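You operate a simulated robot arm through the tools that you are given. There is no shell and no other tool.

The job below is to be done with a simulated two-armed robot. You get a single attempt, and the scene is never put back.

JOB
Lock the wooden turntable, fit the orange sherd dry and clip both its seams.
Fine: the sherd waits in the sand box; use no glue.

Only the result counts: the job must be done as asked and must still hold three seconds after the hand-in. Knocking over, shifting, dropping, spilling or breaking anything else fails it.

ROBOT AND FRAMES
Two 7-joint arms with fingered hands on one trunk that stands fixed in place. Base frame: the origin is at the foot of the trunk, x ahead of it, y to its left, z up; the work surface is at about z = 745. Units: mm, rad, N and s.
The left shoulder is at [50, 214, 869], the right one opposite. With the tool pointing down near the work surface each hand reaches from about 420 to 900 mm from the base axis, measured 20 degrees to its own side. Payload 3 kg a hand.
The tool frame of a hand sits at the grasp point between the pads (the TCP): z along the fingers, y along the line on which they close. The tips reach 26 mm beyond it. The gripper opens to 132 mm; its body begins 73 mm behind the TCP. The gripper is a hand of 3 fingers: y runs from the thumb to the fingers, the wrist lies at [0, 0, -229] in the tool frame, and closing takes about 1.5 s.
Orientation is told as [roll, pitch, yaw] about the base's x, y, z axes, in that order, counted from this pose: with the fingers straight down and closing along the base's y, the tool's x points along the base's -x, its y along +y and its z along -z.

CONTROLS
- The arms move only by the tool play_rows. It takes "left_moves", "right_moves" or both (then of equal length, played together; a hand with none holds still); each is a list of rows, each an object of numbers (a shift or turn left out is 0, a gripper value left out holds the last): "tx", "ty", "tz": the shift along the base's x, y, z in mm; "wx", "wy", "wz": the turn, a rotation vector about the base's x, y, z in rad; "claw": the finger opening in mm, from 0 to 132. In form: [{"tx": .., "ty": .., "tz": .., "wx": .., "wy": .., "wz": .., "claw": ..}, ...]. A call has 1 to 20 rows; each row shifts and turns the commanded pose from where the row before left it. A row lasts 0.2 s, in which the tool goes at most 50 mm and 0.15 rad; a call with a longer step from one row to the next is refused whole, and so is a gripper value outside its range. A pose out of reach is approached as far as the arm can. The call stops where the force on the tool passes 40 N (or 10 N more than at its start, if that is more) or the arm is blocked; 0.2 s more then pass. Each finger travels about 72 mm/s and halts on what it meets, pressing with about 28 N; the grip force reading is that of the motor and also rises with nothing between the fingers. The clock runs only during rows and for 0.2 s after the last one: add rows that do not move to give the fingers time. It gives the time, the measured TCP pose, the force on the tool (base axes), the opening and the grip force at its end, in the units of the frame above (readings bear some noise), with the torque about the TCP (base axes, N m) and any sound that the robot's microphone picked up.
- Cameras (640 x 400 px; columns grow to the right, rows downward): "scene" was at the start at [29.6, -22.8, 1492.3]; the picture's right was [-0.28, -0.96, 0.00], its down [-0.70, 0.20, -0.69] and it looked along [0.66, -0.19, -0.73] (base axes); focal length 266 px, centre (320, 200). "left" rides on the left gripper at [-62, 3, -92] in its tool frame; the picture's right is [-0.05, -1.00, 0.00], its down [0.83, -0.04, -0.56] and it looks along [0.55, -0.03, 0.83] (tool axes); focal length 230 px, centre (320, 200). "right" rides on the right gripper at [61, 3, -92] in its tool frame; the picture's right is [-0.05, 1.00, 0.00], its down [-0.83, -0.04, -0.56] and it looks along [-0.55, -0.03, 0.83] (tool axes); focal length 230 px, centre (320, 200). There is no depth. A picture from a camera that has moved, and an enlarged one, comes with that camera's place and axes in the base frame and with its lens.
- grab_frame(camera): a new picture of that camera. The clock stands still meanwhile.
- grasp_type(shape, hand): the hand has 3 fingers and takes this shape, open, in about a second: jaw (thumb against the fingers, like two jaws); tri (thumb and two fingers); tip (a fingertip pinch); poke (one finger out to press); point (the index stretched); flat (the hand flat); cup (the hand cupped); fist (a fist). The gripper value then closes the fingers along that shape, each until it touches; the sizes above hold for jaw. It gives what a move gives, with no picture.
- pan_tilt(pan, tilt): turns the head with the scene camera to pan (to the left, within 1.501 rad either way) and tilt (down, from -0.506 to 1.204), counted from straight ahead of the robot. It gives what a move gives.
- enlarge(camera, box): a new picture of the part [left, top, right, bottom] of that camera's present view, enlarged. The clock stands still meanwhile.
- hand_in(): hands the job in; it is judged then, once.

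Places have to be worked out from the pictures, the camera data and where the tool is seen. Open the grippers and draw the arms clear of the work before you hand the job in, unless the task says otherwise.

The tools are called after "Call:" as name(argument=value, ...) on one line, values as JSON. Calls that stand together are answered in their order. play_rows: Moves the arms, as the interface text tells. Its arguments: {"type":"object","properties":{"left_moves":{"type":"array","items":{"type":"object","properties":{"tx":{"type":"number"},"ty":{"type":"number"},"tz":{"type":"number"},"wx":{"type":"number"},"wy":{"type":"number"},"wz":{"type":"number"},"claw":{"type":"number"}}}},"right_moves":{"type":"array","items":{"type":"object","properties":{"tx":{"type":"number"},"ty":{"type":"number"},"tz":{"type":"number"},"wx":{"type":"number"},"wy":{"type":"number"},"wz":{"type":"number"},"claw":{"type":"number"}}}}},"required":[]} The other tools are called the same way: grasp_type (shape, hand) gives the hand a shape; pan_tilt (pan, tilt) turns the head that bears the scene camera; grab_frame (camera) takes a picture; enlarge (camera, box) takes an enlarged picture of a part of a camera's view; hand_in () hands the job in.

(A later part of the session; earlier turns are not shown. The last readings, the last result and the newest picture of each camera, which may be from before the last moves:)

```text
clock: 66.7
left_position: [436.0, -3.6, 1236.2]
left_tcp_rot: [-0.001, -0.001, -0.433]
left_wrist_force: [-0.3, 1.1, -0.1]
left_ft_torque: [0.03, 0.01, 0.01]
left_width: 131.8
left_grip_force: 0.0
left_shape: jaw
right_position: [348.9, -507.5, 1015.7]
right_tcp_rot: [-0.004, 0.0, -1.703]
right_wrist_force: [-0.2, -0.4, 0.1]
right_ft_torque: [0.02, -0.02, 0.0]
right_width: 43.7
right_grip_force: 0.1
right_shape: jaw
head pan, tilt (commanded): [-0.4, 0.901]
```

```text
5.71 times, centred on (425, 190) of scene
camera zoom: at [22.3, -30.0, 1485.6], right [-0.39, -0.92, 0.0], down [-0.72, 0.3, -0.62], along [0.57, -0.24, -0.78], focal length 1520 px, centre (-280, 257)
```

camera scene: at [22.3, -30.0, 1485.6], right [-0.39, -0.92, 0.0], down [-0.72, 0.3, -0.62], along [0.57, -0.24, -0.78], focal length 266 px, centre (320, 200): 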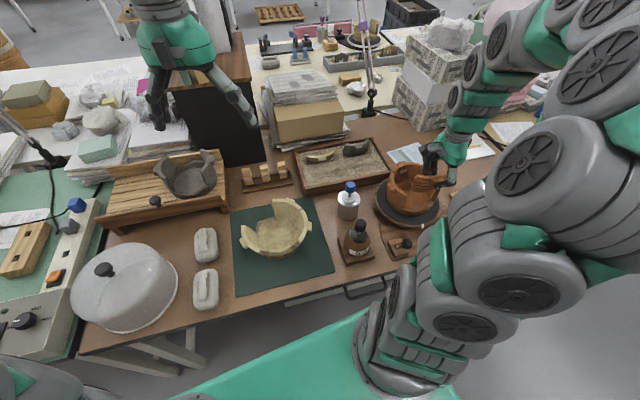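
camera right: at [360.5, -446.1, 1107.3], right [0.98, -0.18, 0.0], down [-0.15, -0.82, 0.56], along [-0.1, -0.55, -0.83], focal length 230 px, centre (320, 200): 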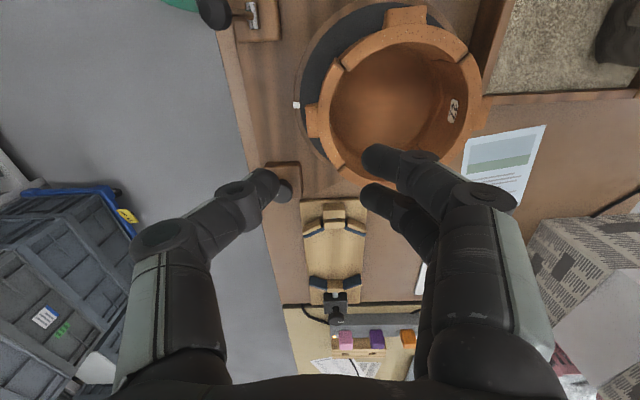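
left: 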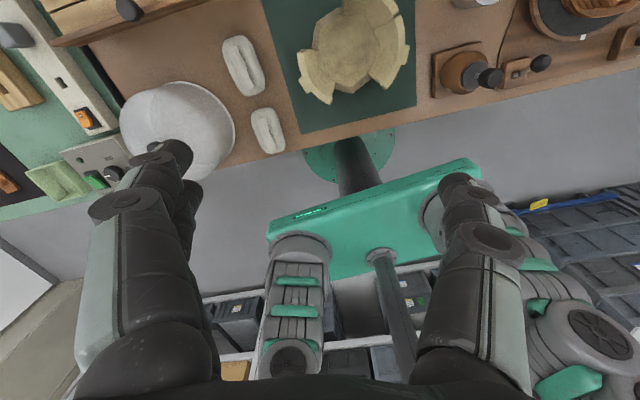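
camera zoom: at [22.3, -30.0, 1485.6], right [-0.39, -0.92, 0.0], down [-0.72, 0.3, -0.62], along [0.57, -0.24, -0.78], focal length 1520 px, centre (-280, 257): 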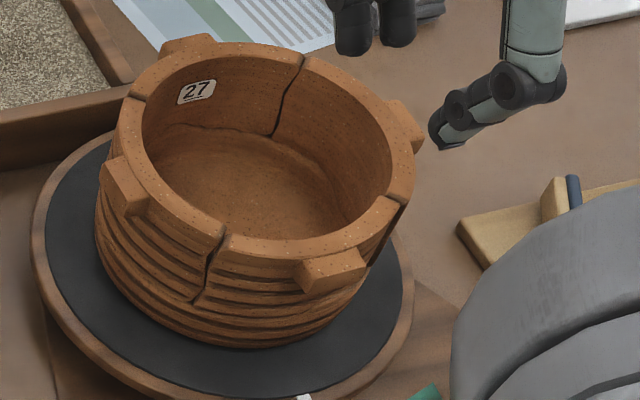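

The sherd is fitted flush with even seams. Next the clips: I first move the idle left hand aside, then bring the right hand to look at the clip rack.

Call:
play_rows(left_moves=[{"tx": -5, "ty": 40}, {"tx": -5, "ty": 40}, {"tx": -5, "ty": 40}, {"tx": -5, "ty": 40}, {"tx": -5, "ty": 40}, {"tx": -5, "ty": 40}, {}])

Call:
play_rows(right_moves=[{"tz": 20, "tx": 25, "ty": 30}, {"tx": 30, "ty": 37}, {"tx": 30, "ty": 37}, {"tx": 30, "ty": 37}, {"tx": 30, "ty": 37}, {"tx": 30, "ty": 37}, {"tx": 30, "ty": 37}, {"tx": 30, "ty": 37}, {"tx": 30, "ty": 37}, {"tx": 30, "ty": 37}, {"tx": 30, "ty": 37}, {"tx": 25, "ty": 25}, {}])

Call:
grab_frame(camera="right")

Call:
grab_frame(camera="scene")

```text
clock: 68.3
left_position: [404.8, 237.9, 1235.4]
left_tcp_rot: [0.0, 0.0, -0.435]
left_wrist_force: [-0.6, -0.3, 0.3]
left_ft_torque: [0.01, -0.01, 0.06]
left_width: 131.7
left_grip_force: 0.2
left_shape: jaw
right_position: [348.8, -505.9, 1015.1]
right_tcp_rot: [-0.001, 0.002, -1.703]
right_wrist_force: [-0.1, -0.7, 0.5]
right_ft_torque: [0.0, 0.0, -0.01]
right_width: 43.5
right_grip_force: 0.0
right_shape: jaw
head pan, tilt (commanded): [-0.4, 0.901]
```

```text
clock: 71.1
left_position: [404.9, 237.6, 1236.6]
left_tcp_rot: [0.0, -0.001, -0.434]
left_wrist_force: [0.1, 0.3, 1.1]
left_ft_torque: [-0.03, 0.02, -0.02]
left_width: 132.1
left_grip_force: 0.1
left_shape: jaw
right_position: [697.2, -79.5, 1036.5]
right_tcp_rot: [-0.004, -0.001, -1.704]
right_wrist_force: [-0.8, -0.9, 0.5]
right_ft_torque: [0.04, -0.01, -0.01]
right_width: 43.9
right_grip_force: 0.0
right_shape: jaw
head pan, tilt (commanded): [-0.4, 0.901]
```

```text
taken
camera right: at [709.4, -19.3, 1128.6], right [0.98, -0.18, 0.0], down [-0.15, -0.82, 0.56], along [-0.1, -0.55, -0.83], focal length 230 px, centre (320, 200)
```

right: 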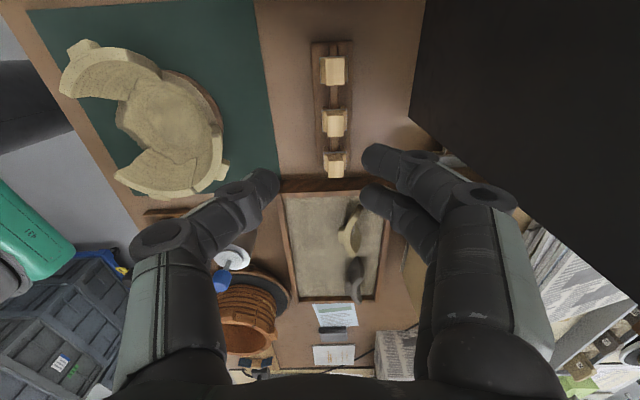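

```text
taken
camera scene: at [22.4, -30.0, 1485.6], right [-0.39, -0.92, 0.0], down [-0.72, 0.3, -0.62], along [0.57, -0.24, -0.78], focal length 266 px, centre (320, 200)
```

scene: 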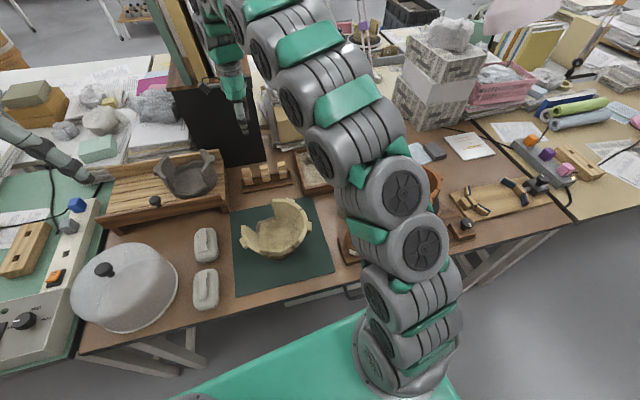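

The rack is in view under the hand. I zoom in on the clips from this side and from the scene camera.

Call:
enlarge(camera="right", box=[285, 25, 385, 190])

Call:
enlarge(camera="scene", box=[235, 155, 300, 200])

Call:
enlarge(camera="right", box=[310, 40, 360, 100])

```text
2.42 times, centred on (335, 108) of right
camera zoom: at [709.4, -19.3, 1128.6], right [0.98, -0.18, 0.0], down [-0.15, -0.82, 0.56], along [-0.1, -0.55, -0.83], focal length 558 px, centre (284, 424)
```

zoom: 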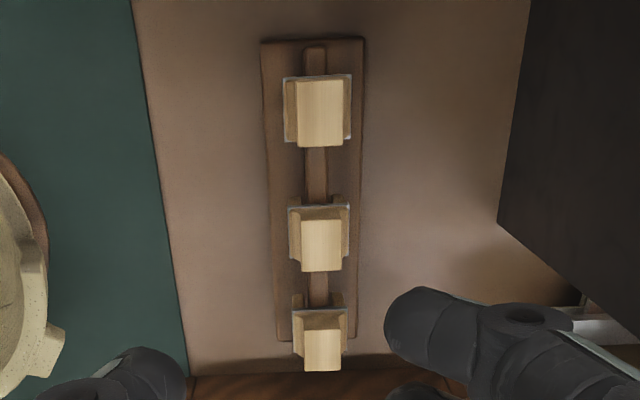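

```text
8.89 times, centred on (268, 178) of scene
camera zoom: at [22.4, -30.0, 1485.6], right [-0.39, -0.92, 0.0], down [-0.72, 0.3, -0.62], along [0.57, -0.24, -0.78], focal length 2365 px, centre (787, 400)
```

zoom: 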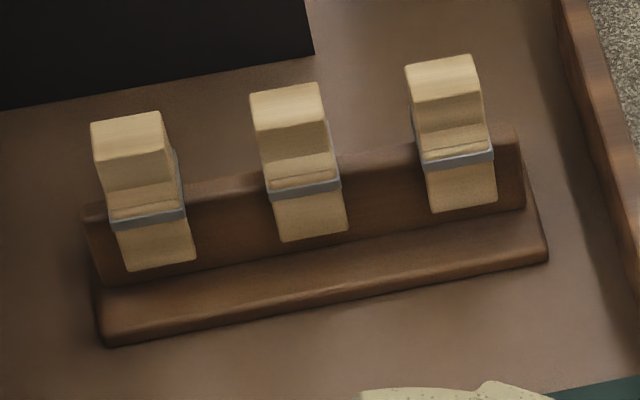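

```text
6.67 times, centred on (335, 70) of right
camera zoom: at [709.4, -19.3, 1128.6], right [0.98, -0.18, 0.0], down [-0.15, -0.82, 0.56], along [-0.1, -0.55, -0.83], focal length 1534 px, centre (220, 1067)
```

zoom: 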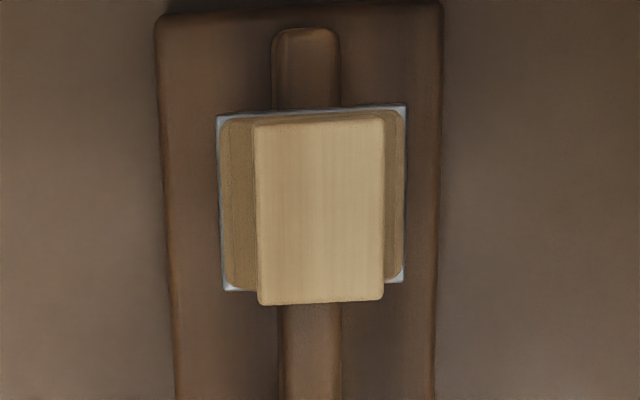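

Clip handles measure about 21 mm (jaw axis) × 27 mm × 21 mm tall, top z≈828; clip centres are near (722,-46), (713,-109) and (705,-170), and the rail direction matches my current yaw. I hover over the nearest clip (705,-170).

Call:
play_rows(right_moves=[{"tx": 4, "ty": -30, "tz": -20, "claw": 50}, {"tx": 4, "ty": -30, "tz": -25}, {"ty": -30, "tz": -30}, {"tz": -30}, {"tz": -30}, {}])

Call:
grab_frame(camera="right")

Call:
enlarge(camera="scene", box=[235, 120, 330, 200])

```text
clock: 72.5
left_position: [405.3, 237.3, 1237.1]
left_tcp_rot: [0.0, 0.0, -0.435]
left_wrist_force: [-0.1, 0.2, -0.5]
left_ft_torque: [0.0, 0.0, 0.02]
left_width: 132.0
left_grip_force: 0.1
left_shape: jaw
right_position: [705.4, -171.2, 901.6]
right_tcp_rot: [-0.002, 0.0, -1.703]
right_wrist_force: [0.0, 0.6, -0.4]
right_ft_torque: [-0.04, 0.02, 0.02]
right_width: 49.7
right_grip_force: 0.1
right_shape: jaw
head pan, tilt (commanded): [-0.4, 0.901]
```

```text
taken
camera right: at [717.4, -110.3, 993.5], right [0.98, -0.18, 0.0], down [-0.15, -0.82, 0.56], along [-0.1, -0.55, -0.83], focal length 230 px, centre (320, 200)
```

right: 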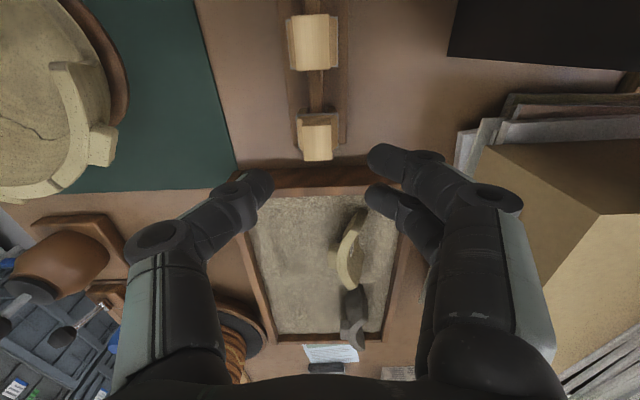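

```text
5.00 times, centred on (282, 160) of scene
camera zoom: at [22.3, -30.0, 1485.6], right [-0.39, -0.92, 0.0], down [-0.72, 0.3, -0.62], along [0.57, -0.24, -0.78], focal length 1330 px, centre (508, 400)
```

zoom: 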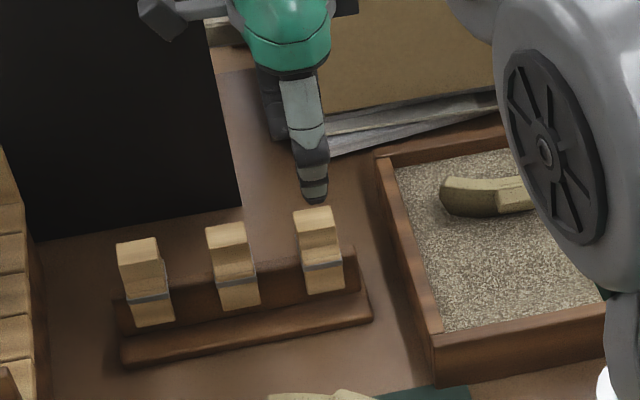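

Call:
enlarge(camera="right", box=[275, 90, 365, 180])

```text
4.44 times, centred on (320, 135) of right
camera zoom: at [717.4, -110.3, 993.5], right [0.98, -0.18, 0.0], down [-0.15, -0.82, 0.56], along [-0.1, -0.55, -0.83], focal length 1022 px, centre (320, 489)
```

zoom: 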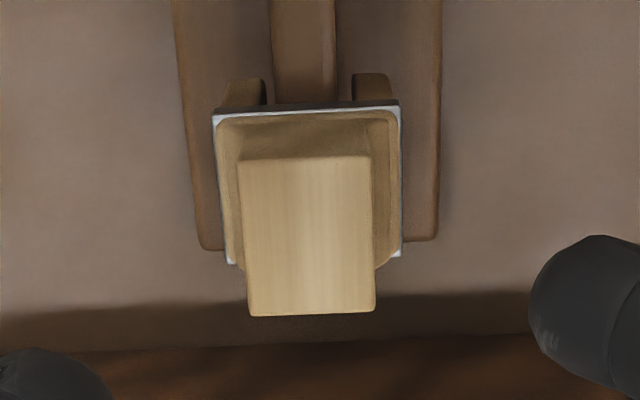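

Clip centre measured at (704.3,-168.4), jaw width 21 mm. I align and descend so the fingertips reach just above the clip's shoulder (tips ≈ z 812).

Call:
play_rows(right_moves=[{"tx": -1, "ty": 2.5, "tz": -20}, {"tz": -20}, {"tz": -14}, {"tz": -9}, {}])

Call:
grab_frame(camera="right")

Call:
enlarge(camera="scene", box=[265, 140, 325, 190])

```text
clock: 73.7
left_position: [404.5, 237.3, 1236.8]
left_tcp_rot: [0.0, 0.0, -0.436]
left_wrist_force: [0.3, 0.2, 0.8]
left_ft_torque: [0.01, 0.02, 0.01]
left_width: 132.0
left_grip_force: 0.0
left_shape: jaw
right_position: [704.3, -167.0, 838.5]
right_tcp_rot: [-0.002, 0.0, -1.703]
right_wrist_force: [-0.5, 0.2, -0.4]
right_ft_torque: [0.02, 0.01, 0.0]
right_width: 49.5
right_grip_force: 0.0
right_shape: jaw
head pan, tilt (commanded): [-0.4, 0.901]
```

```text
taken
camera right: at [716.2, -106.5, 930.7], right [0.98, -0.18, 0.0], down [-0.15, -0.82, 0.56], along [-0.1, -0.55, -0.83], focal length 230 px, centre (320, 200)
```

right: 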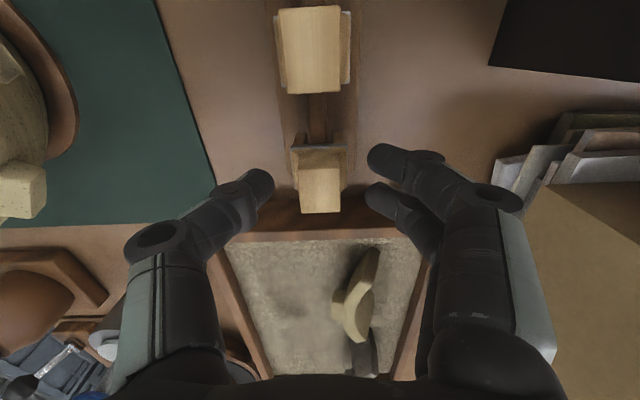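

```text
8.00 times, centred on (295, 165) of scene
camera zoom: at [22.3, -30.0, 1485.6], right [-0.39, -0.92, 0.0], down [-0.72, 0.3, -0.62], along [0.57, -0.24, -0.78], focal length 2128 px, centre (520, 480)
```

zoom: 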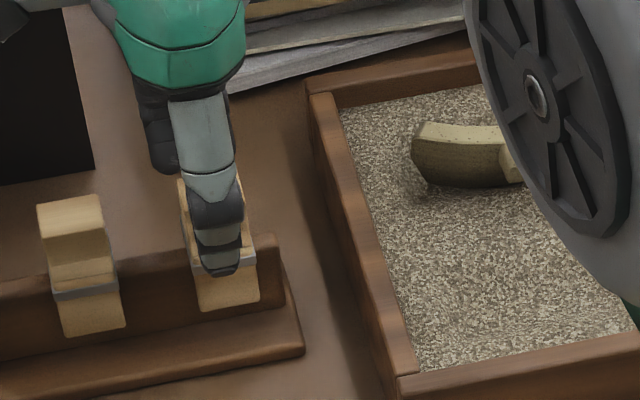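

The clip handle sits between thumb and fingers. I close on it.

Call:
play_rows(right_moves=[{"claw": 25}, {}, {"claw": 12}, {}, {}, {}])

Call:
grab_frame(camera="right")

Call:
enlarge(camera="scene", box=[265, 140, 325, 190])

```text
clock: 75.1
left_position: [406.2, 238.5, 1235.9]
left_tcp_rot: [-0.001, 0.0, -0.435]
left_wrist_force: [0.9, 0.6, -0.5]
left_ft_torque: [-0.02, -0.02, -0.03]
left_width: 131.9
left_grip_force: 0.0
left_shape: jaw
right_position: [704.8, -167.0, 839.2]
right_tcp_rot: [-0.002, 0.002, -1.704]
right_wrist_force: [-0.3, -0.4, -0.2]
right_ft_torque: [0.01, 0.03, 0.0]
right_width: 16.5
right_grip_force: 28.0
right_shape: jaw
head pan, tilt (commanded): [-0.4, 0.901]
```

```text
taken
camera right: at [716.3, -106.6, 930.8], right [0.98, -0.18, 0.0], down [-0.15, -0.82, 0.56], along [-0.1, -0.55, -0.83], focal length 230 px, centre (320, 200)
```

right: 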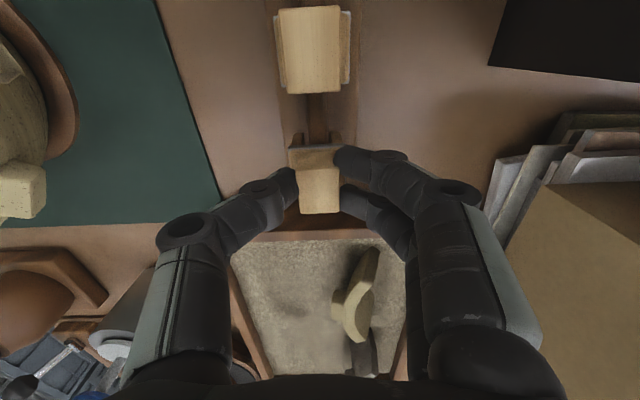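

```text
8.00 times, centred on (295, 165) of scene
camera zoom: at [22.4, -30.0, 1485.6], right [-0.39, -0.92, 0.0], down [-0.72, 0.3, -0.62], along [0.57, -0.24, -0.78], focal length 2128 px, centre (520, 480)
```

zoom: 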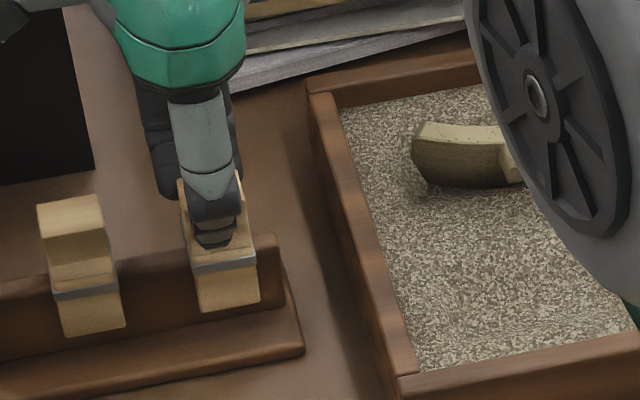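

Gripped at 28 N. I lift gently, watching the force and that the rack stays put.

Call:
play_rows(right_moves=[{"tz": 1}, {"tz": 1}, {"tz": 1}, {}])

Call:
enlarge(camera="scene", box=[235, 140, 325, 210])

```text
clock: 76.1
left_position: [405.9, 238.6, 1236.1]
left_tcp_rot: [-0.001, 0.001, -0.437]
left_wrist_force: [0.2, 1.1, 0.6]
left_ft_torque: [0.0, 0.01, 0.0]
left_width: 131.9
left_grip_force: 0.0
left_shape: jaw
right_position: [704.8, -166.7, 840.7]
right_tcp_rot: [-0.001, 0.0, -1.703]
right_wrist_force: [-0.1, 0.3, -0.4]
right_ft_torque: [0.0, 0.01, 0.0]
right_width: 16.6
right_grip_force: 28.4
right_shape: jaw
head pan, tilt (commanded): [-0.4, 0.901]
```

```text
5.71 times, centred on (280, 175) of scene
camera zoom: at [22.4, -30.0, 1485.6], right [-0.39, -0.92, 0.0], down [-0.72, 0.3, -0.62], along [0.57, -0.24, -0.78], focal length 1520 px, centre (549, 343)
```

zoom: 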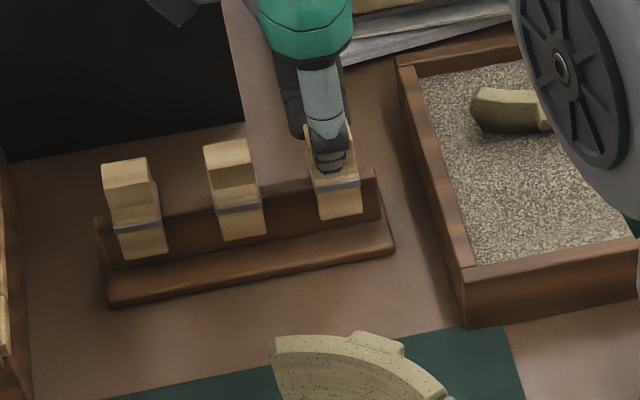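

No resistance—the clip slides free. I lift it clear.

Call:
play_rows(right_moves=[{"tz": 5}, {"tz": 10}, {"tz": 15}, {"tz": 25}, {"tz": 30}, {}])

Call:
enlarge(camera="scene", box=[235, 110, 325, 210])

Call:
enlarge(camera="right", box=[260, 120, 380, 240])

```text
clock: 77.5
left_position: [404.8, 236.9, 1235.3]
left_tcp_rot: [-0.002, -0.001, -0.436]
left_wrist_force: [-0.2, 0.5, -0.2]
left_ft_torque: [0.0, -0.04, -0.01]
left_width: 131.7
left_grip_force: 0.0
left_shape: jaw
right_position: [704.0, -168.5, 925.8]
right_tcp_rot: [-0.002, 0.0, -1.703]
right_wrist_force: [0.0, -0.6, 0.2]
right_ft_torque: [0.03, -0.01, 0.03]
right_width: 16.8
right_grip_force: 28.2
right_shape: jaw
head pan, tilt (commanded): [-0.4, 0.901]
```

```text
4.00 times, centred on (280, 160) of scene
camera zoom: at [22.4, -30.0, 1485.6], right [-0.39, -0.92, 0.0], down [-0.72, 0.3, -0.62], along [0.57, -0.24, -0.78], focal length 1064 px, centre (480, 360)
```

zoom: 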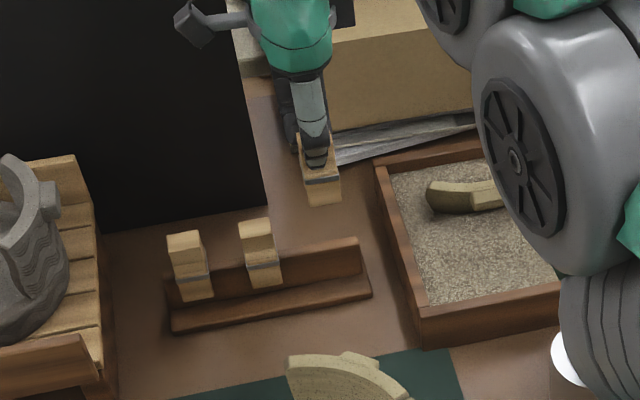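

```text
3.33 times, centred on (320, 180) of right
camera zoom: at [715.8, -107.5, 1017.3], right [0.98, -0.18, 0.0], down [-0.15, -0.82, 0.56], along [-0.1, -0.55, -0.83], focal length 767 px, centre (320, 267)
```

zoom: 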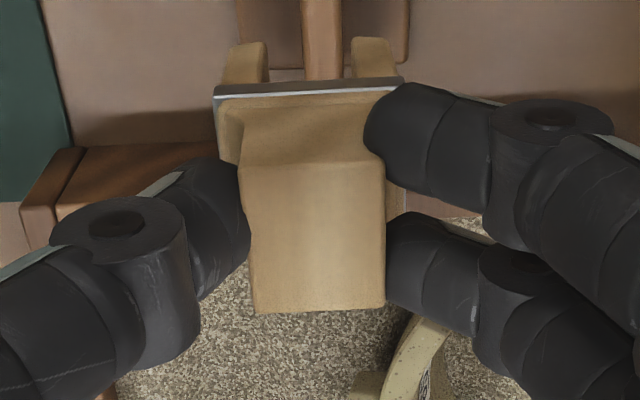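

The first clip is held upright and centred. I carry it to above the right seam, near (364,-562), turning to yaw ≈ -0.99 so its jaws face radially.

Call:
play_rows(right_moves=[{"tz": 40}, {"tx": -26.2, "ty": -30, "wz": 0.1}, {"tx": -26.2, "ty": -30, "wz": 0.1}, {"tx": -26.2, "ty": -30, "wz": 0.1}, {"tx": -26.2, "ty": -30, "wz": 0.1}, {"tx": -26.2, "ty": -30, "wz": 0.1}, {"tx": -26.2, "ty": -30, "wz": 0.1}, {"tx": -26.2, "ty": -30, "wz": 0.114}, {"tx": -26.2, "ty": -30}, {"tx": -26.2, "ty": -30}, {"tx": -26.2, "ty": -30}, {"tx": -26.2, "ty": -30}, {"tx": -26.2, "ty": -30}, {"tx": -25.2, "ty": -32}, {}, {}])

Call:
grab_frame(camera="right")

Call:
enlarge(camera="scene", box=[385, 145, 475, 225])

```text
clock: 80.9
left_position: [405.1, 237.7, 1236.3]
left_tcp_rot: [0.0, 0.001, -0.434]
left_wrist_force: [0.3, -0.4, 0.4]
left_ft_torque: [0.02, 0.01, -0.01]
left_width: 131.8
left_grip_force: 0.1
left_shape: jaw
right_position: [365.7, -559.7, 963.8]
right_tcp_rot: [-0.002, 0.0, -0.991]
right_wrist_force: [0.4, 0.0, -0.4]
right_ft_torque: [0.01, -0.01, -0.02]
right_width: 16.7
right_grip_force: 28.2
right_shape: jaw
head pan, tilt (commanded): [-0.4, 0.901]
```

```text
taken
camera right: at [336.0, -506.5, 1055.2], right [0.86, 0.51, 0.0], down [0.42, -0.72, 0.56], along [0.28, -0.48, -0.83], focal length 230 px, centre (320, 200)
```

right: 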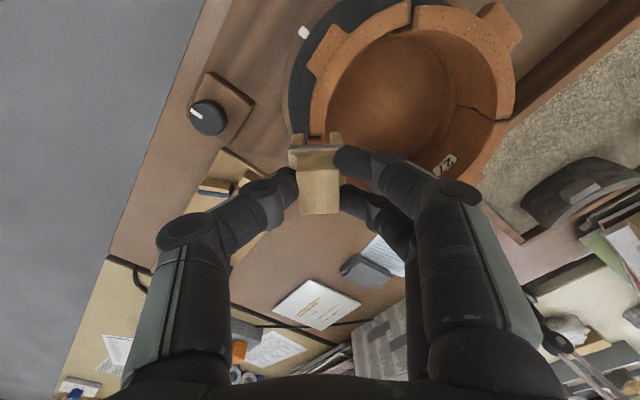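

```text
5.00 times, centred on (430, 185) of scene
camera zoom: at [22.3, -30.0, 1485.6], right [-0.39, -0.92, 0.0], down [-0.72, 0.3, -0.62], along [0.57, -0.24, -0.78], focal length 1330 px, centre (-230, 275)
```

zoom: 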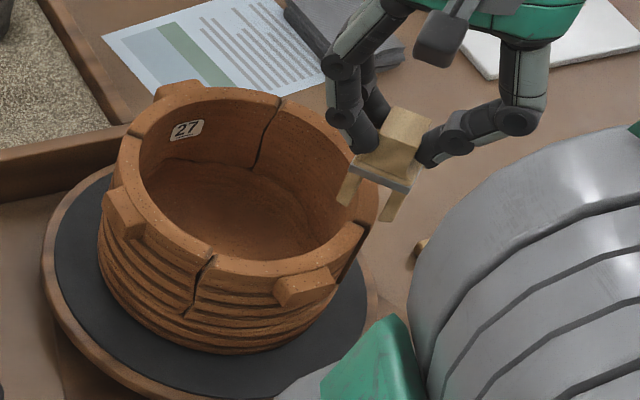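

The clip's two legs straddle the wall line above the right seam. I zoom in with the hand camera to align leg slot, wall and seam.

Call:
enlarge(camera="right", box=[270, 70, 390, 230])

Call:
enlarge(camera="scene", box=[435, 160, 475, 200])

```text
2.50 times, centred on (330, 150) of right
camera zoom: at [336.0, -506.5, 1055.2], right [0.86, 0.51, 0.0], down [0.42, -0.72, 0.56], along [0.28, -0.48, -0.83], focal length 575 px, centre (295, 325)
```

zoom: 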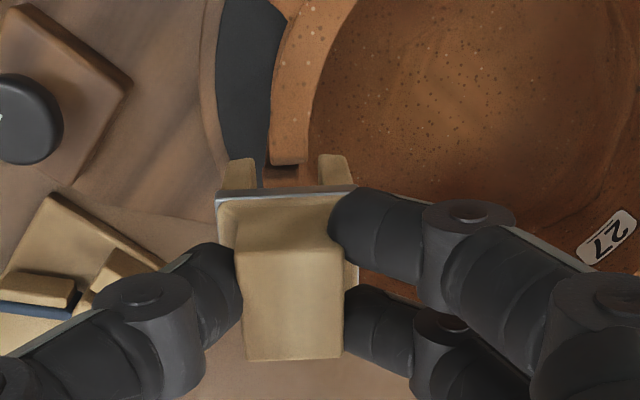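

```text
10.00 times, centred on (455, 180) of scene
camera zoom: at [22.3, -30.0, 1485.6], right [-0.39, -0.92, 0.0], down [-0.72, 0.3, -0.62], along [0.57, -0.24, -0.78], focal length 2660 px, centre (-1030, 400)
```

zoom: 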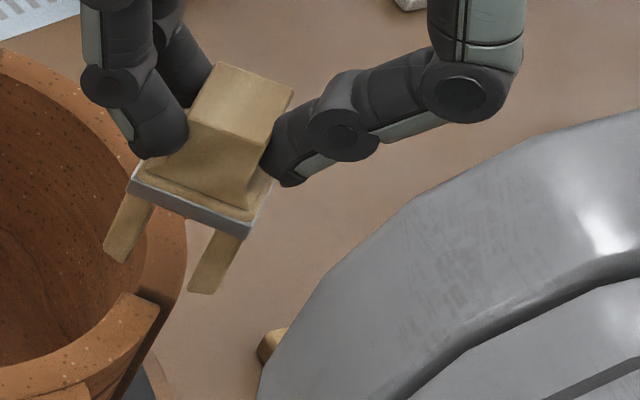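

The slot lines up with the wall; the seam is ~2.6 mm further along and ~1 mm outward. I shift (-2.2,+1.7) and lower until the legs are just above the rim.

Call:
play_rows(right_moves=[{"tx": -2.2, "ty": 1.7, "tz": -8}, {"tz": -8}, {"tz": -6}, {}])

Call:
enlarge(camera="right", box=[270, 70, 390, 230])

Call:
enlarge(camera="scene", box=[425, 160, 475, 210])

```text
clock: 81.9
left_position: [406.3, 237.1, 1236.0]
left_tcp_rot: [-0.002, 0.002, -0.435]
left_wrist_force: [0.2, 0.2, 0.9]
left_ft_torque: [-0.01, -0.03, 0.01]
left_width: 132.1
left_grip_force: 0.0
left_shape: jaw
right_position: [363.8, -558.5, 943.1]
right_tcp_rot: [-0.004, 0.0, -0.99]
right_wrist_force: [0.2, -0.4, 0.5]
right_ft_torque: [0.0, -0.02, -0.01]
right_width: 16.4
right_grip_force: 27.8
right_shape: jaw
head pan, tilt (commanded): [-0.4, 0.901]
```

```text
2.50 times, centred on (330, 150) of right
camera zoom: at [333.2, -505.0, 1034.5], right [0.86, 0.5, 0.0], down [0.42, -0.72, 0.56], along [0.28, -0.48, -0.83], focal length 575 px, centre (295, 325)
```

zoom: 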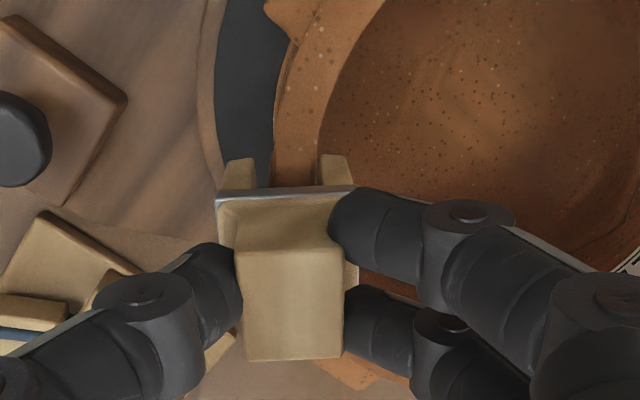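

```text
8.00 times, centred on (450, 185) of scene
camera zoom: at [22.3, -30.0, 1485.6], right [-0.39, -0.92, 0.0], down [-0.72, 0.3, -0.62], along [0.57, -0.24, -0.78], focal length 2128 px, centre (-720, 320)
```

zoom: 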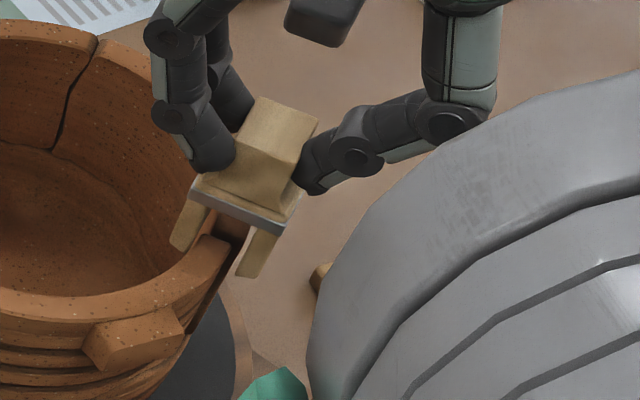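

Close now. I take tighter zooms to check that both legs clear the wall before pushing down.

Call:
enlarge(camera="scene", box=[438, 175, 462, 200])

Call:
enlarge(camera="right", box=[290, 100, 350, 160])

```text
16.00 times, centred on (450, 188) of scene
camera zoom: at [22.3, -30.0, 1485.6], right [-0.39, -0.92, 0.0], down [-0.72, 0.3, -0.62], along [0.57, -0.24, -0.78], focal length 4257 px, centre (-1760, 400)
```

zoom: 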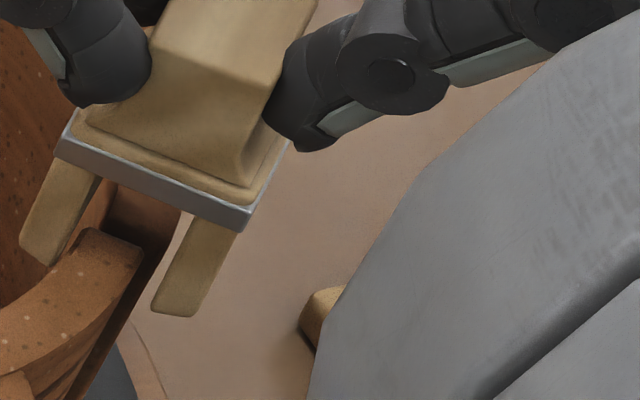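

```text
6.67 times, centred on (320, 130) of right
camera zoom: at [333.2, -505.0, 1034.5], right [0.86, 0.5, 0.0], down [0.42, -0.72, 0.56], along [0.28, -0.48, -0.83], focal length 1534 px, centre (320, 667)
```

zoom: 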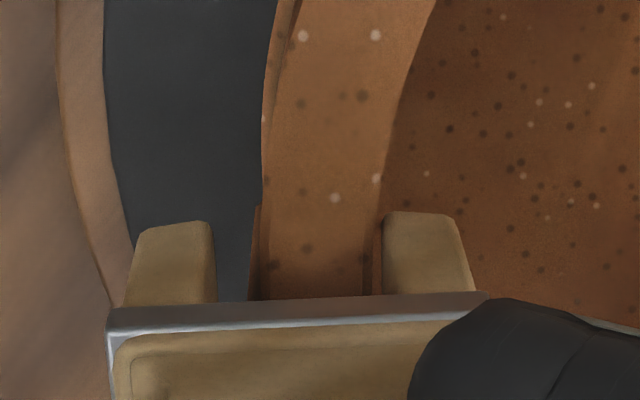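

The hand camera shows the wall between the legs but 1.4 mm off-centre toward the inner leg. I centre it and press down in small steps.

Call:
play_rows(right_moves=[{"tx": 1.2, "ty": 0.8}, {"tz": -3}, {"tz": -3}, {}])

Call:
enlarge(camera="right", box=[290, 100, 350, 160])

Call:
enlarge(camera="scene", box=[438, 175, 462, 200])

```text
clock: 82.9
left_position: [404.8, 240.0, 1236.3]
left_tcp_rot: [0.0, 0.0, -0.433]
left_wrist_force: [-0.2, -0.4, -0.7]
left_ft_torque: [0.02, 0.0, 0.0]
left_width: 132.0
left_grip_force: 0.0
left_shape: jaw
right_position: [364.0, -555.9, 937.3]
right_tcp_rot: [0.0, 0.0, -0.991]
right_wrist_force: [-0.3, -0.6, 0.2]
right_ft_torque: [0.01, -0.01, 0.0]
right_width: 16.1
right_grip_force: 28.0
right_shape: jaw
head pan, tilt (commanded): [-0.4, 0.901]
```

```text
6.67 times, centred on (320, 130) of right
camera zoom: at [333.5, -504.0, 1029.5], right [0.86, 0.5, 0.0], down [0.42, -0.72, 0.56], along [0.28, -0.48, -0.83], focal length 1534 px, centre (320, 667)
```

zoom: 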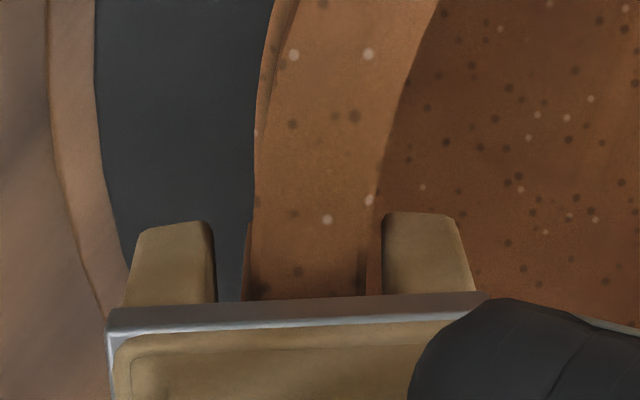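

```text
16.00 times, centred on (450, 188) of scene
camera zoom: at [22.4, -30.0, 1485.6], right [-0.39, -0.92, 0.0], down [-0.72, 0.3, -0.62], along [0.57, -0.24, -0.78], focal length 4257 px, centre (-1760, 400)
```

zoom: 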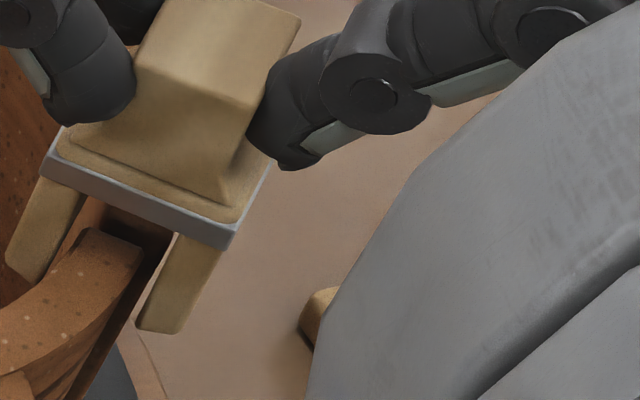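

The wall is now between the legs on both views. I nudge 0.7 mm more inward and continue down, watching force.

Call:
play_rows(right_moves=[{"tx": 0.6, "ty": 0.4, "tz": -2}, {"tz": -2}, {"tz": -2}, {}])

Call:
play_rows(right_moves=[{"tz": -2}, {"tz": -2}, {}])

Call:
enlarge(camera="right", box=[290, 100, 350, 160])

Call:
enlarge(camera="scene", box=[425, 165, 465, 205])

```text
clock: 83.9
left_position: [406.1, 238.9, 1235.8]
left_tcp_rot: [0.0, 0.0, -0.437]
left_wrist_force: [-0.1, 1.0, 0.0]
left_ft_torque: [0.03, -0.03, 0.0]
left_width: 131.9
left_grip_force: 0.0
left_shape: jaw
right_position: [363.9, -556.5, 930.9]
right_tcp_rot: [-0.002, 0.0, -0.99]
right_wrist_force: [0.0, -0.8, 0.2]
right_ft_torque: [-0.04, 0.0, -0.01]
right_width: 16.3
right_grip_force: 28.0
right_shape: jaw
head pan, tilt (commanded): [-0.4, 0.901]
```

```text
clock: 84.7
left_position: [404.7, 237.5, 1235.7]
left_tcp_rot: [0.0, 0.0, -0.435]
left_wrist_force: [-0.4, 0.3, 0.3]
left_ft_torque: [0.0, 0.01, -0.01]
left_width: 131.7
left_grip_force: 0.0
left_shape: jaw
right_position: [365.0, -555.8, 928.2]
right_tcp_rot: [-0.001, 0.001, -0.99]
right_wrist_force: [-0.3, 0.1, -0.8]
right_ft_torque: [-0.05, 0.04, -0.02]
right_width: 16.4
right_grip_force: 28.0
right_shape: jaw
head pan, tilt (commanded): [-0.4, 0.901]
```

```text
6.67 times, centred on (320, 130) of right
camera zoom: at [334.2, -503.7, 1020.0], right [0.86, 0.5, 0.0], down [0.42, -0.72, 0.56], along [0.28, -0.48, -0.83], focal length 1534 px, centre (320, 667)
```

zoom: 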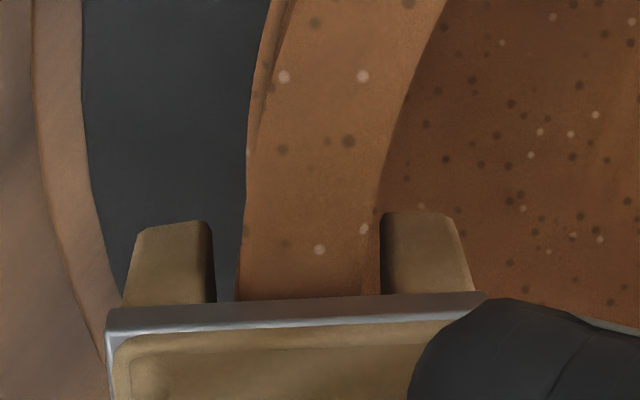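

```text
10.00 times, centred on (445, 185) of scene
camera zoom: at [22.3, -30.0, 1485.6], right [-0.39, -0.92, 0.0], down [-0.72, 0.3, -0.62], along [0.57, -0.24, -0.78], focal length 2660 px, centre (-930, 350)
```

zoom: 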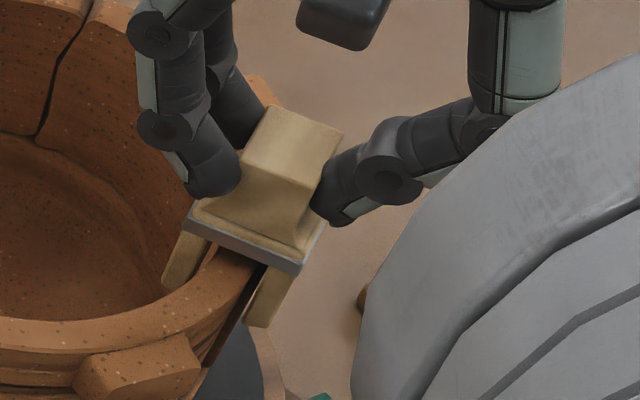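

Sliding on well over the seam. I continue until it seats.

Call:
play_rows(right_moves=[{"tx": 0.4, "ty": 0.2, "tz": -2}, {"tz": -2}, {}])

Call:
play_rows(right_moves=[{"tz": -1.5}, {"tz": -1.5}, {}])

Call:
enlarge(camera="right", box=[290, 100, 350, 160])

Call:
enlarge(camera="scene", box=[425, 165, 465, 205])

```text
clock: 85.5
left_position: [405.1, 236.9, 1236.2]
left_tcp_rot: [0.0, 0.001, -0.434]
left_wrist_force: [0.0, 0.0, -0.2]
left_ft_torque: [-0.03, -0.01, -0.02]
left_width: 131.8
left_grip_force: 0.1
left_shape: jaw
right_position: [364.4, -556.5, 924.8]
right_tcp_rot: [0.0, 0.0, -0.99]
right_wrist_force: [-1.4, -0.5, 0.2]
right_ft_torque: [-0.03, 0.06, 0.02]
right_width: 16.5
right_grip_force: 27.7
right_shape: jaw
head pan, tilt (commanded): [-0.4, 0.901]
```

```text
clock: 86.3
left_position: [404.9, 236.0, 1237.0]
left_tcp_rot: [0.001, 0.0, -0.434]
left_wrist_force: [-0.5, -0.2, 0.1]
left_ft_torque: [-0.03, -0.01, -0.01]
left_width: 131.5
left_grip_force: 0.1
left_shape: jaw
right_position: [364.5, -557.5, 921.5]
right_tcp_rot: [-0.004, 0.0, -0.99]
right_wrist_force: [-0.7, -2.4, 9.1]
right_ft_torque: [-0.09, 0.04, -0.03]
right_width: 16.7
right_grip_force: 28.1
right_shape: jaw
head pan, tilt (commanded): [-0.4, 0.901]
```

```text
6.67 times, centred on (320, 130) of right
camera zoom: at [334.6, -504.1, 1013.3], right [0.86, 0.5, 0.0], down [0.42, -0.72, 0.56], along [0.28, -0.48, -0.83], focal length 1534 px, centre (320, 667)
```

zoom: 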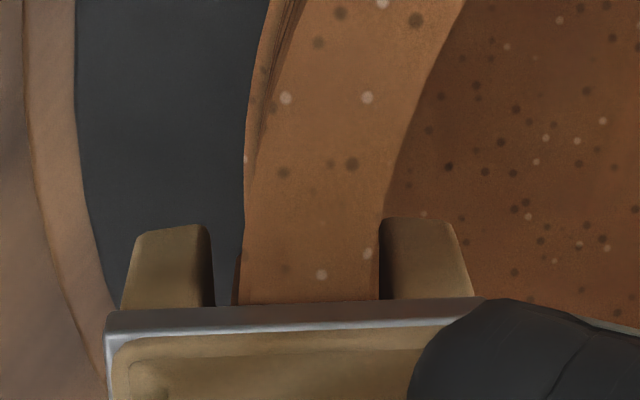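

```text
10.00 times, centred on (445, 185) of scene
camera zoom: at [22.3, -29.9, 1485.6], right [-0.39, -0.92, 0.0], down [-0.72, 0.3, -0.62], along [0.57, -0.24, -0.78], focal length 2660 px, centre (-930, 350)
```

zoom: 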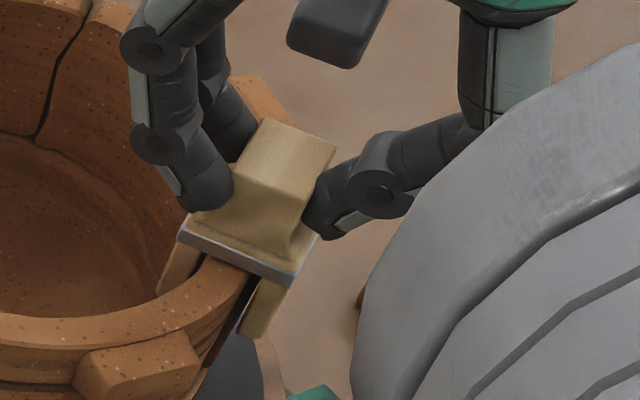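

Seated: 9 N up at z≈921.5, as predicted. I ease the press, centre the clip about 1 mm outward, then release it.

Call:
play_rows(right_moves=[{"tz": 1.5}, {"tx": -1.0, "ty": -0.7}, {"tz": -1}, {}])

Call:
enlarge(camera="right", box=[290, 100, 350, 160])

Call:
play_rows(right_moves=[{"claw": 20}, {"claw": 24}, {"claw": 30}, {"claw": 40}, {}, {}])

Call:
enlarge(camera="right", box=[270, 70, 390, 230])

Call:
enlarge(camera="scene", box=[425, 165, 465, 205])

```text
clock: 87.3
left_position: [404.7, 238.3, 1236.5]
left_tcp_rot: [0.001, 0.0, -0.434]
left_wrist_force: [0.4, 0.6, 0.8]
left_ft_torque: [0.02, 0.01, 0.01]
left_width: 131.8
left_grip_force: 0.0
left_shape: jaw
right_position: [363.4, -557.9, 921.6]
right_tcp_rot: [-0.001, 0.001, -0.991]
right_wrist_force: [0.1, 0.2, -0.3]
right_ft_torque: [0.02, 0.03, 0.0]
right_width: 17.0
right_grip_force: 27.5
right_shape: jaw
head pan, tilt (commanded): [-0.4, 0.901]
```

```text
6.67 times, centred on (320, 130) of right
camera zoom: at [333.6, -504.3, 1014.1], right [0.86, 0.5, 0.0], down [0.42, -0.72, 0.56], along [0.28, -0.48, -0.83], focal length 1534 px, centre (320, 667)
```

zoom: 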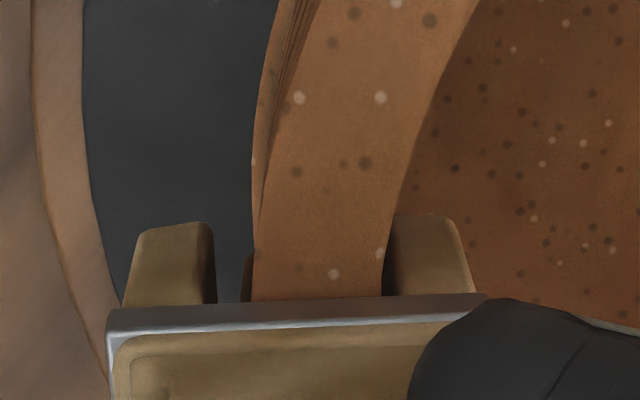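

```text
clock: 88.7
left_position: [405.9, 238.2, 1236.2]
left_tcp_rot: [-0.001, 0.0, -0.436]
left_wrist_force: [0.6, -0.2, -0.8]
left_ft_torque: [0.01, -0.03, -0.01]
left_width: 132.2
left_grip_force: 0.1
left_shape: jaw
right_position: [364.0, -556.9, 923.2]
right_tcp_rot: [-0.002, -0.001, -0.989]
right_wrist_force: [-0.3, -0.5, -0.1]
right_ft_torque: [-0.02, 0.01, -0.01]
right_width: 39.4
right_grip_force: 0.1
right_shape: jaw
head pan, tilt (commanded): [-0.4, 0.901]
```

```text
2.50 times, centred on (330, 150) of right
camera zoom: at [333.6, -504.3, 1014.1], right [0.86, 0.5, 0.0], down [0.42, -0.72, 0.56], along [0.28, -0.48, -0.83], focal length 575 px, centre (295, 325)
```

zoom: 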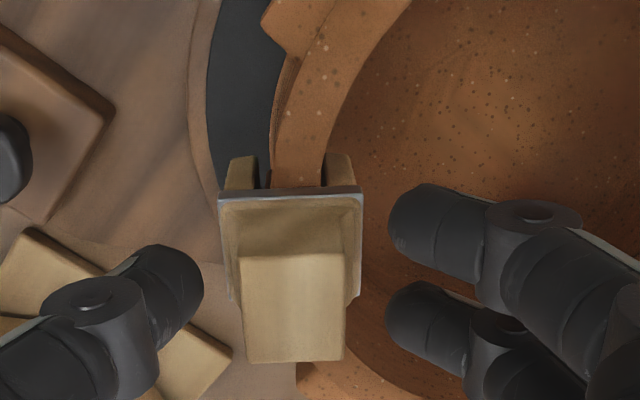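

```text
10.00 times, centred on (445, 185) of scene
camera zoom: at [22.3, -30.0, 1485.6], right [-0.39, -0.92, 0.0], down [-0.72, 0.3, -0.62], along [0.57, -0.24, -0.78], focal length 2660 px, centre (-930, 350)
```

zoom: 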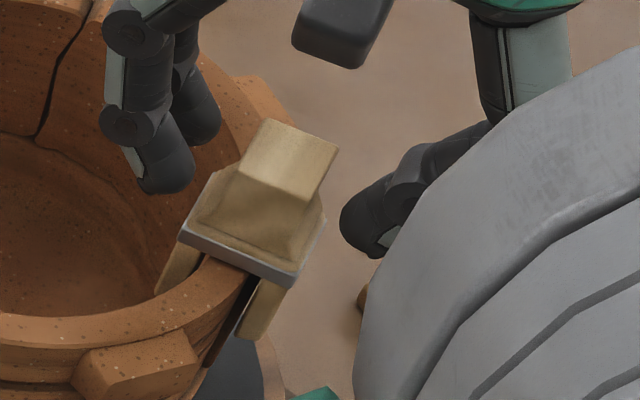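

The first clip sits on the rim over the right seam and stays. I rise straight up and check before fetching the second clip.

Call:
play_rows(right_moves=[{"tz": 12}, {"tz": 20}, {"tz": 30}, {"tz": 35}, {}])

Call:
grab_frame(camera="right")

Call:
enlarge(camera="right", box=[260, 20, 480, 200])

Call:
enlarge(camera="scene", box=[385, 155, 475, 225])

```text
clock: 89.9
left_position: [405.0, 237.7, 1236.0]
left_tcp_rot: [0.0, -0.001, -0.434]
left_wrist_force: [-0.6, 0.5, 0.7]
left_ft_torque: [-0.04, 0.02, 0.0]
left_width: 132.1
left_grip_force: 0.0
left_shape: jaw
right_position: [364.3, -557.5, 1018.3]
right_tcp_rot: [-0.001, 0.001, -0.989]
right_wrist_force: [-0.5, 0.2, -0.1]
right_ft_torque: [-0.02, -0.01, 0.01]
right_width: 39.5
right_grip_force: 0.0
right_shape: jaw
head pan, tilt (commanded): [-0.4, 0.901]
```

```text
taken
camera right: at [333.0, -504.7, 1110.4], right [0.86, 0.51, 0.0], down [0.42, -0.72, 0.56], along [0.28, -0.48, -0.83], focal length 230 px, centre (320, 200)
```

right: 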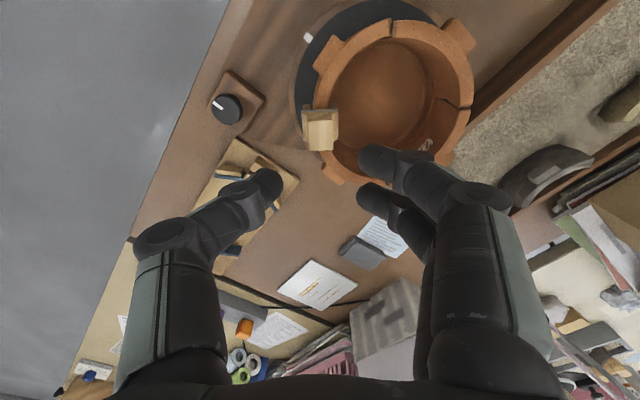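

```text
2.22 times, centred on (370, 110) of right
camera zoom: at [333.0, -504.7, 1110.4], right [0.86, 0.51, 0.0], down [0.42, -0.72, 0.56], along [0.28, -0.48, -0.83], focal length 511 px, centre (209, 400)
```

zoom: 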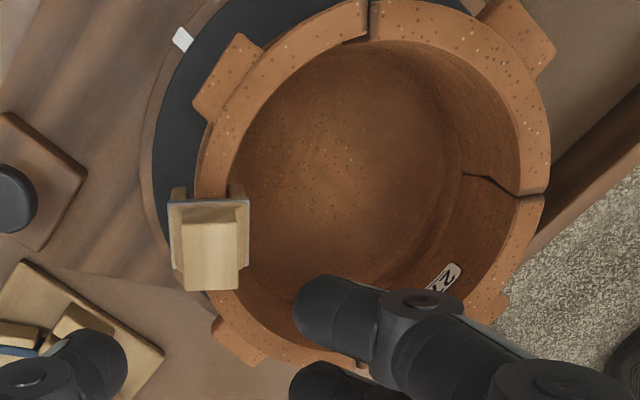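

```text
5.71 times, centred on (430, 190) of scene
camera zoom: at [22.4, -30.0, 1485.6], right [-0.39, -0.92, 0.0], down [-0.72, 0.3, -0.62], along [0.57, -0.24, -0.78], focal length 1520 px, centre (-309, 257)
```

zoom: 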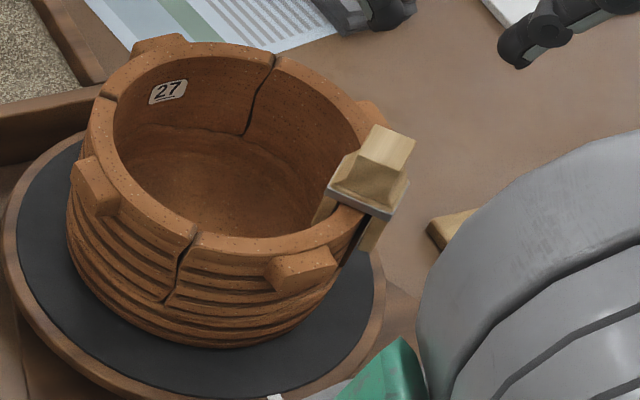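

The clip is centred on the right seam within a millimetre. Before fetching the second clip I test whether the wrist can reach yaw ≈ -2.50 needed at the left seam (378,-463).

Call:
play_rows(right_moves=[{"tz": 10, "wz": -0.14}, {"tx": 2, "ty": 13, "wz": -0.14}, {"tx": 2, "ty": 13, "wz": -0.14}, {"tx": 2, "ty": 13, "wz": -0.14}, {"tx": 2, "ty": 13, "wz": -0.14}, {"tx": 2, "ty": 13, "wz": -0.14}, {"tx": 2, "ty": 13, "wz": -0.14}, {"tx": 2, "ty": 13, "wz": -0.14}, {"wz": -0.14}, {"wz": -0.14}, {"wz": -0.11}, {}])

Call:
grab_frame(camera="right")

Call:
grab_frame(camera="scene")

```text
clock: 92.5
left_position: [404.3, 236.6, 1237.0]
left_tcp_rot: [0.0, 0.001, -0.436]
left_wrist_force: [0.1, -0.2, -0.1]
left_ft_torque: [0.0, -0.01, -0.02]
left_width: 131.9
left_grip_force: 0.0
left_shape: jaw
right_position: [377.8, -466.2, 1028.6]
right_tcp_rot: [-0.001, 0.0, -2.503]
right_wrist_force: [-0.5, -0.4, 0.1]
right_ft_torque: [0.0, -0.03, 0.02]
right_width: 39.5
right_grip_force: 0.0
right_shape: jaw
head pan, tilt (commanded): [-0.4, 0.901]
```

```text
taken
camera right: at [430.2, -432.5, 1120.0], right [0.56, -0.83, 0.0], down [-0.69, -0.46, 0.56], along [-0.46, -0.31, -0.83], focal length 230 px, centre (320, 200)
```

right: 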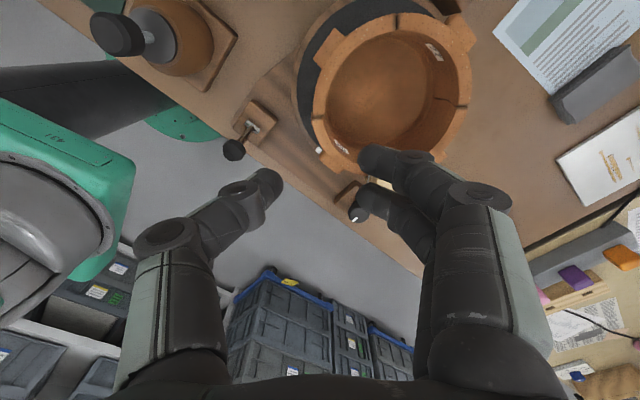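

```text
taken
camera scene: at [22.3, -30.0, 1485.6], right [-0.39, -0.92, 0.0], down [-0.72, 0.3, -0.62], along [0.57, -0.24, -0.78], focal length 266 px, centre (320, 200)
```

scene: 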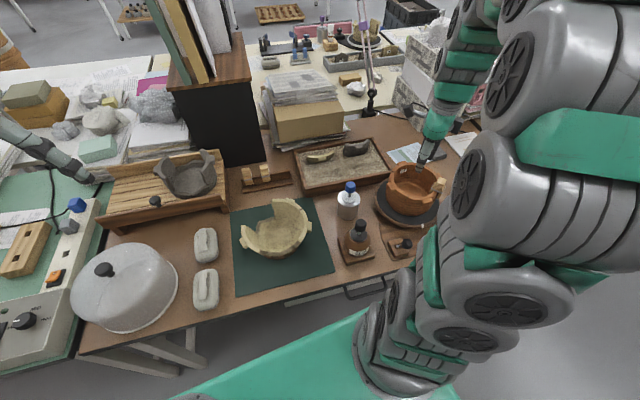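

Yaw -2.50 is reachable. I zoom on the left seam from here to refine its position.

Call:
enlarge(camera="right", box=[280, 0, 480, 190])

```text
2.11 times, centred on (380, 95) of right
camera zoom: at [430.2, -432.5, 1120.0], right [0.56, -0.83, 0.0], down [-0.69, -0.46, 0.56], along [-0.46, -0.31, -0.83], focal length 484 px, centre (194, 421)
```

zoom: 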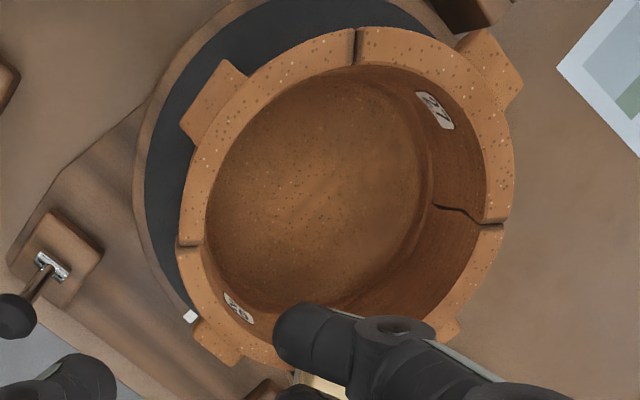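

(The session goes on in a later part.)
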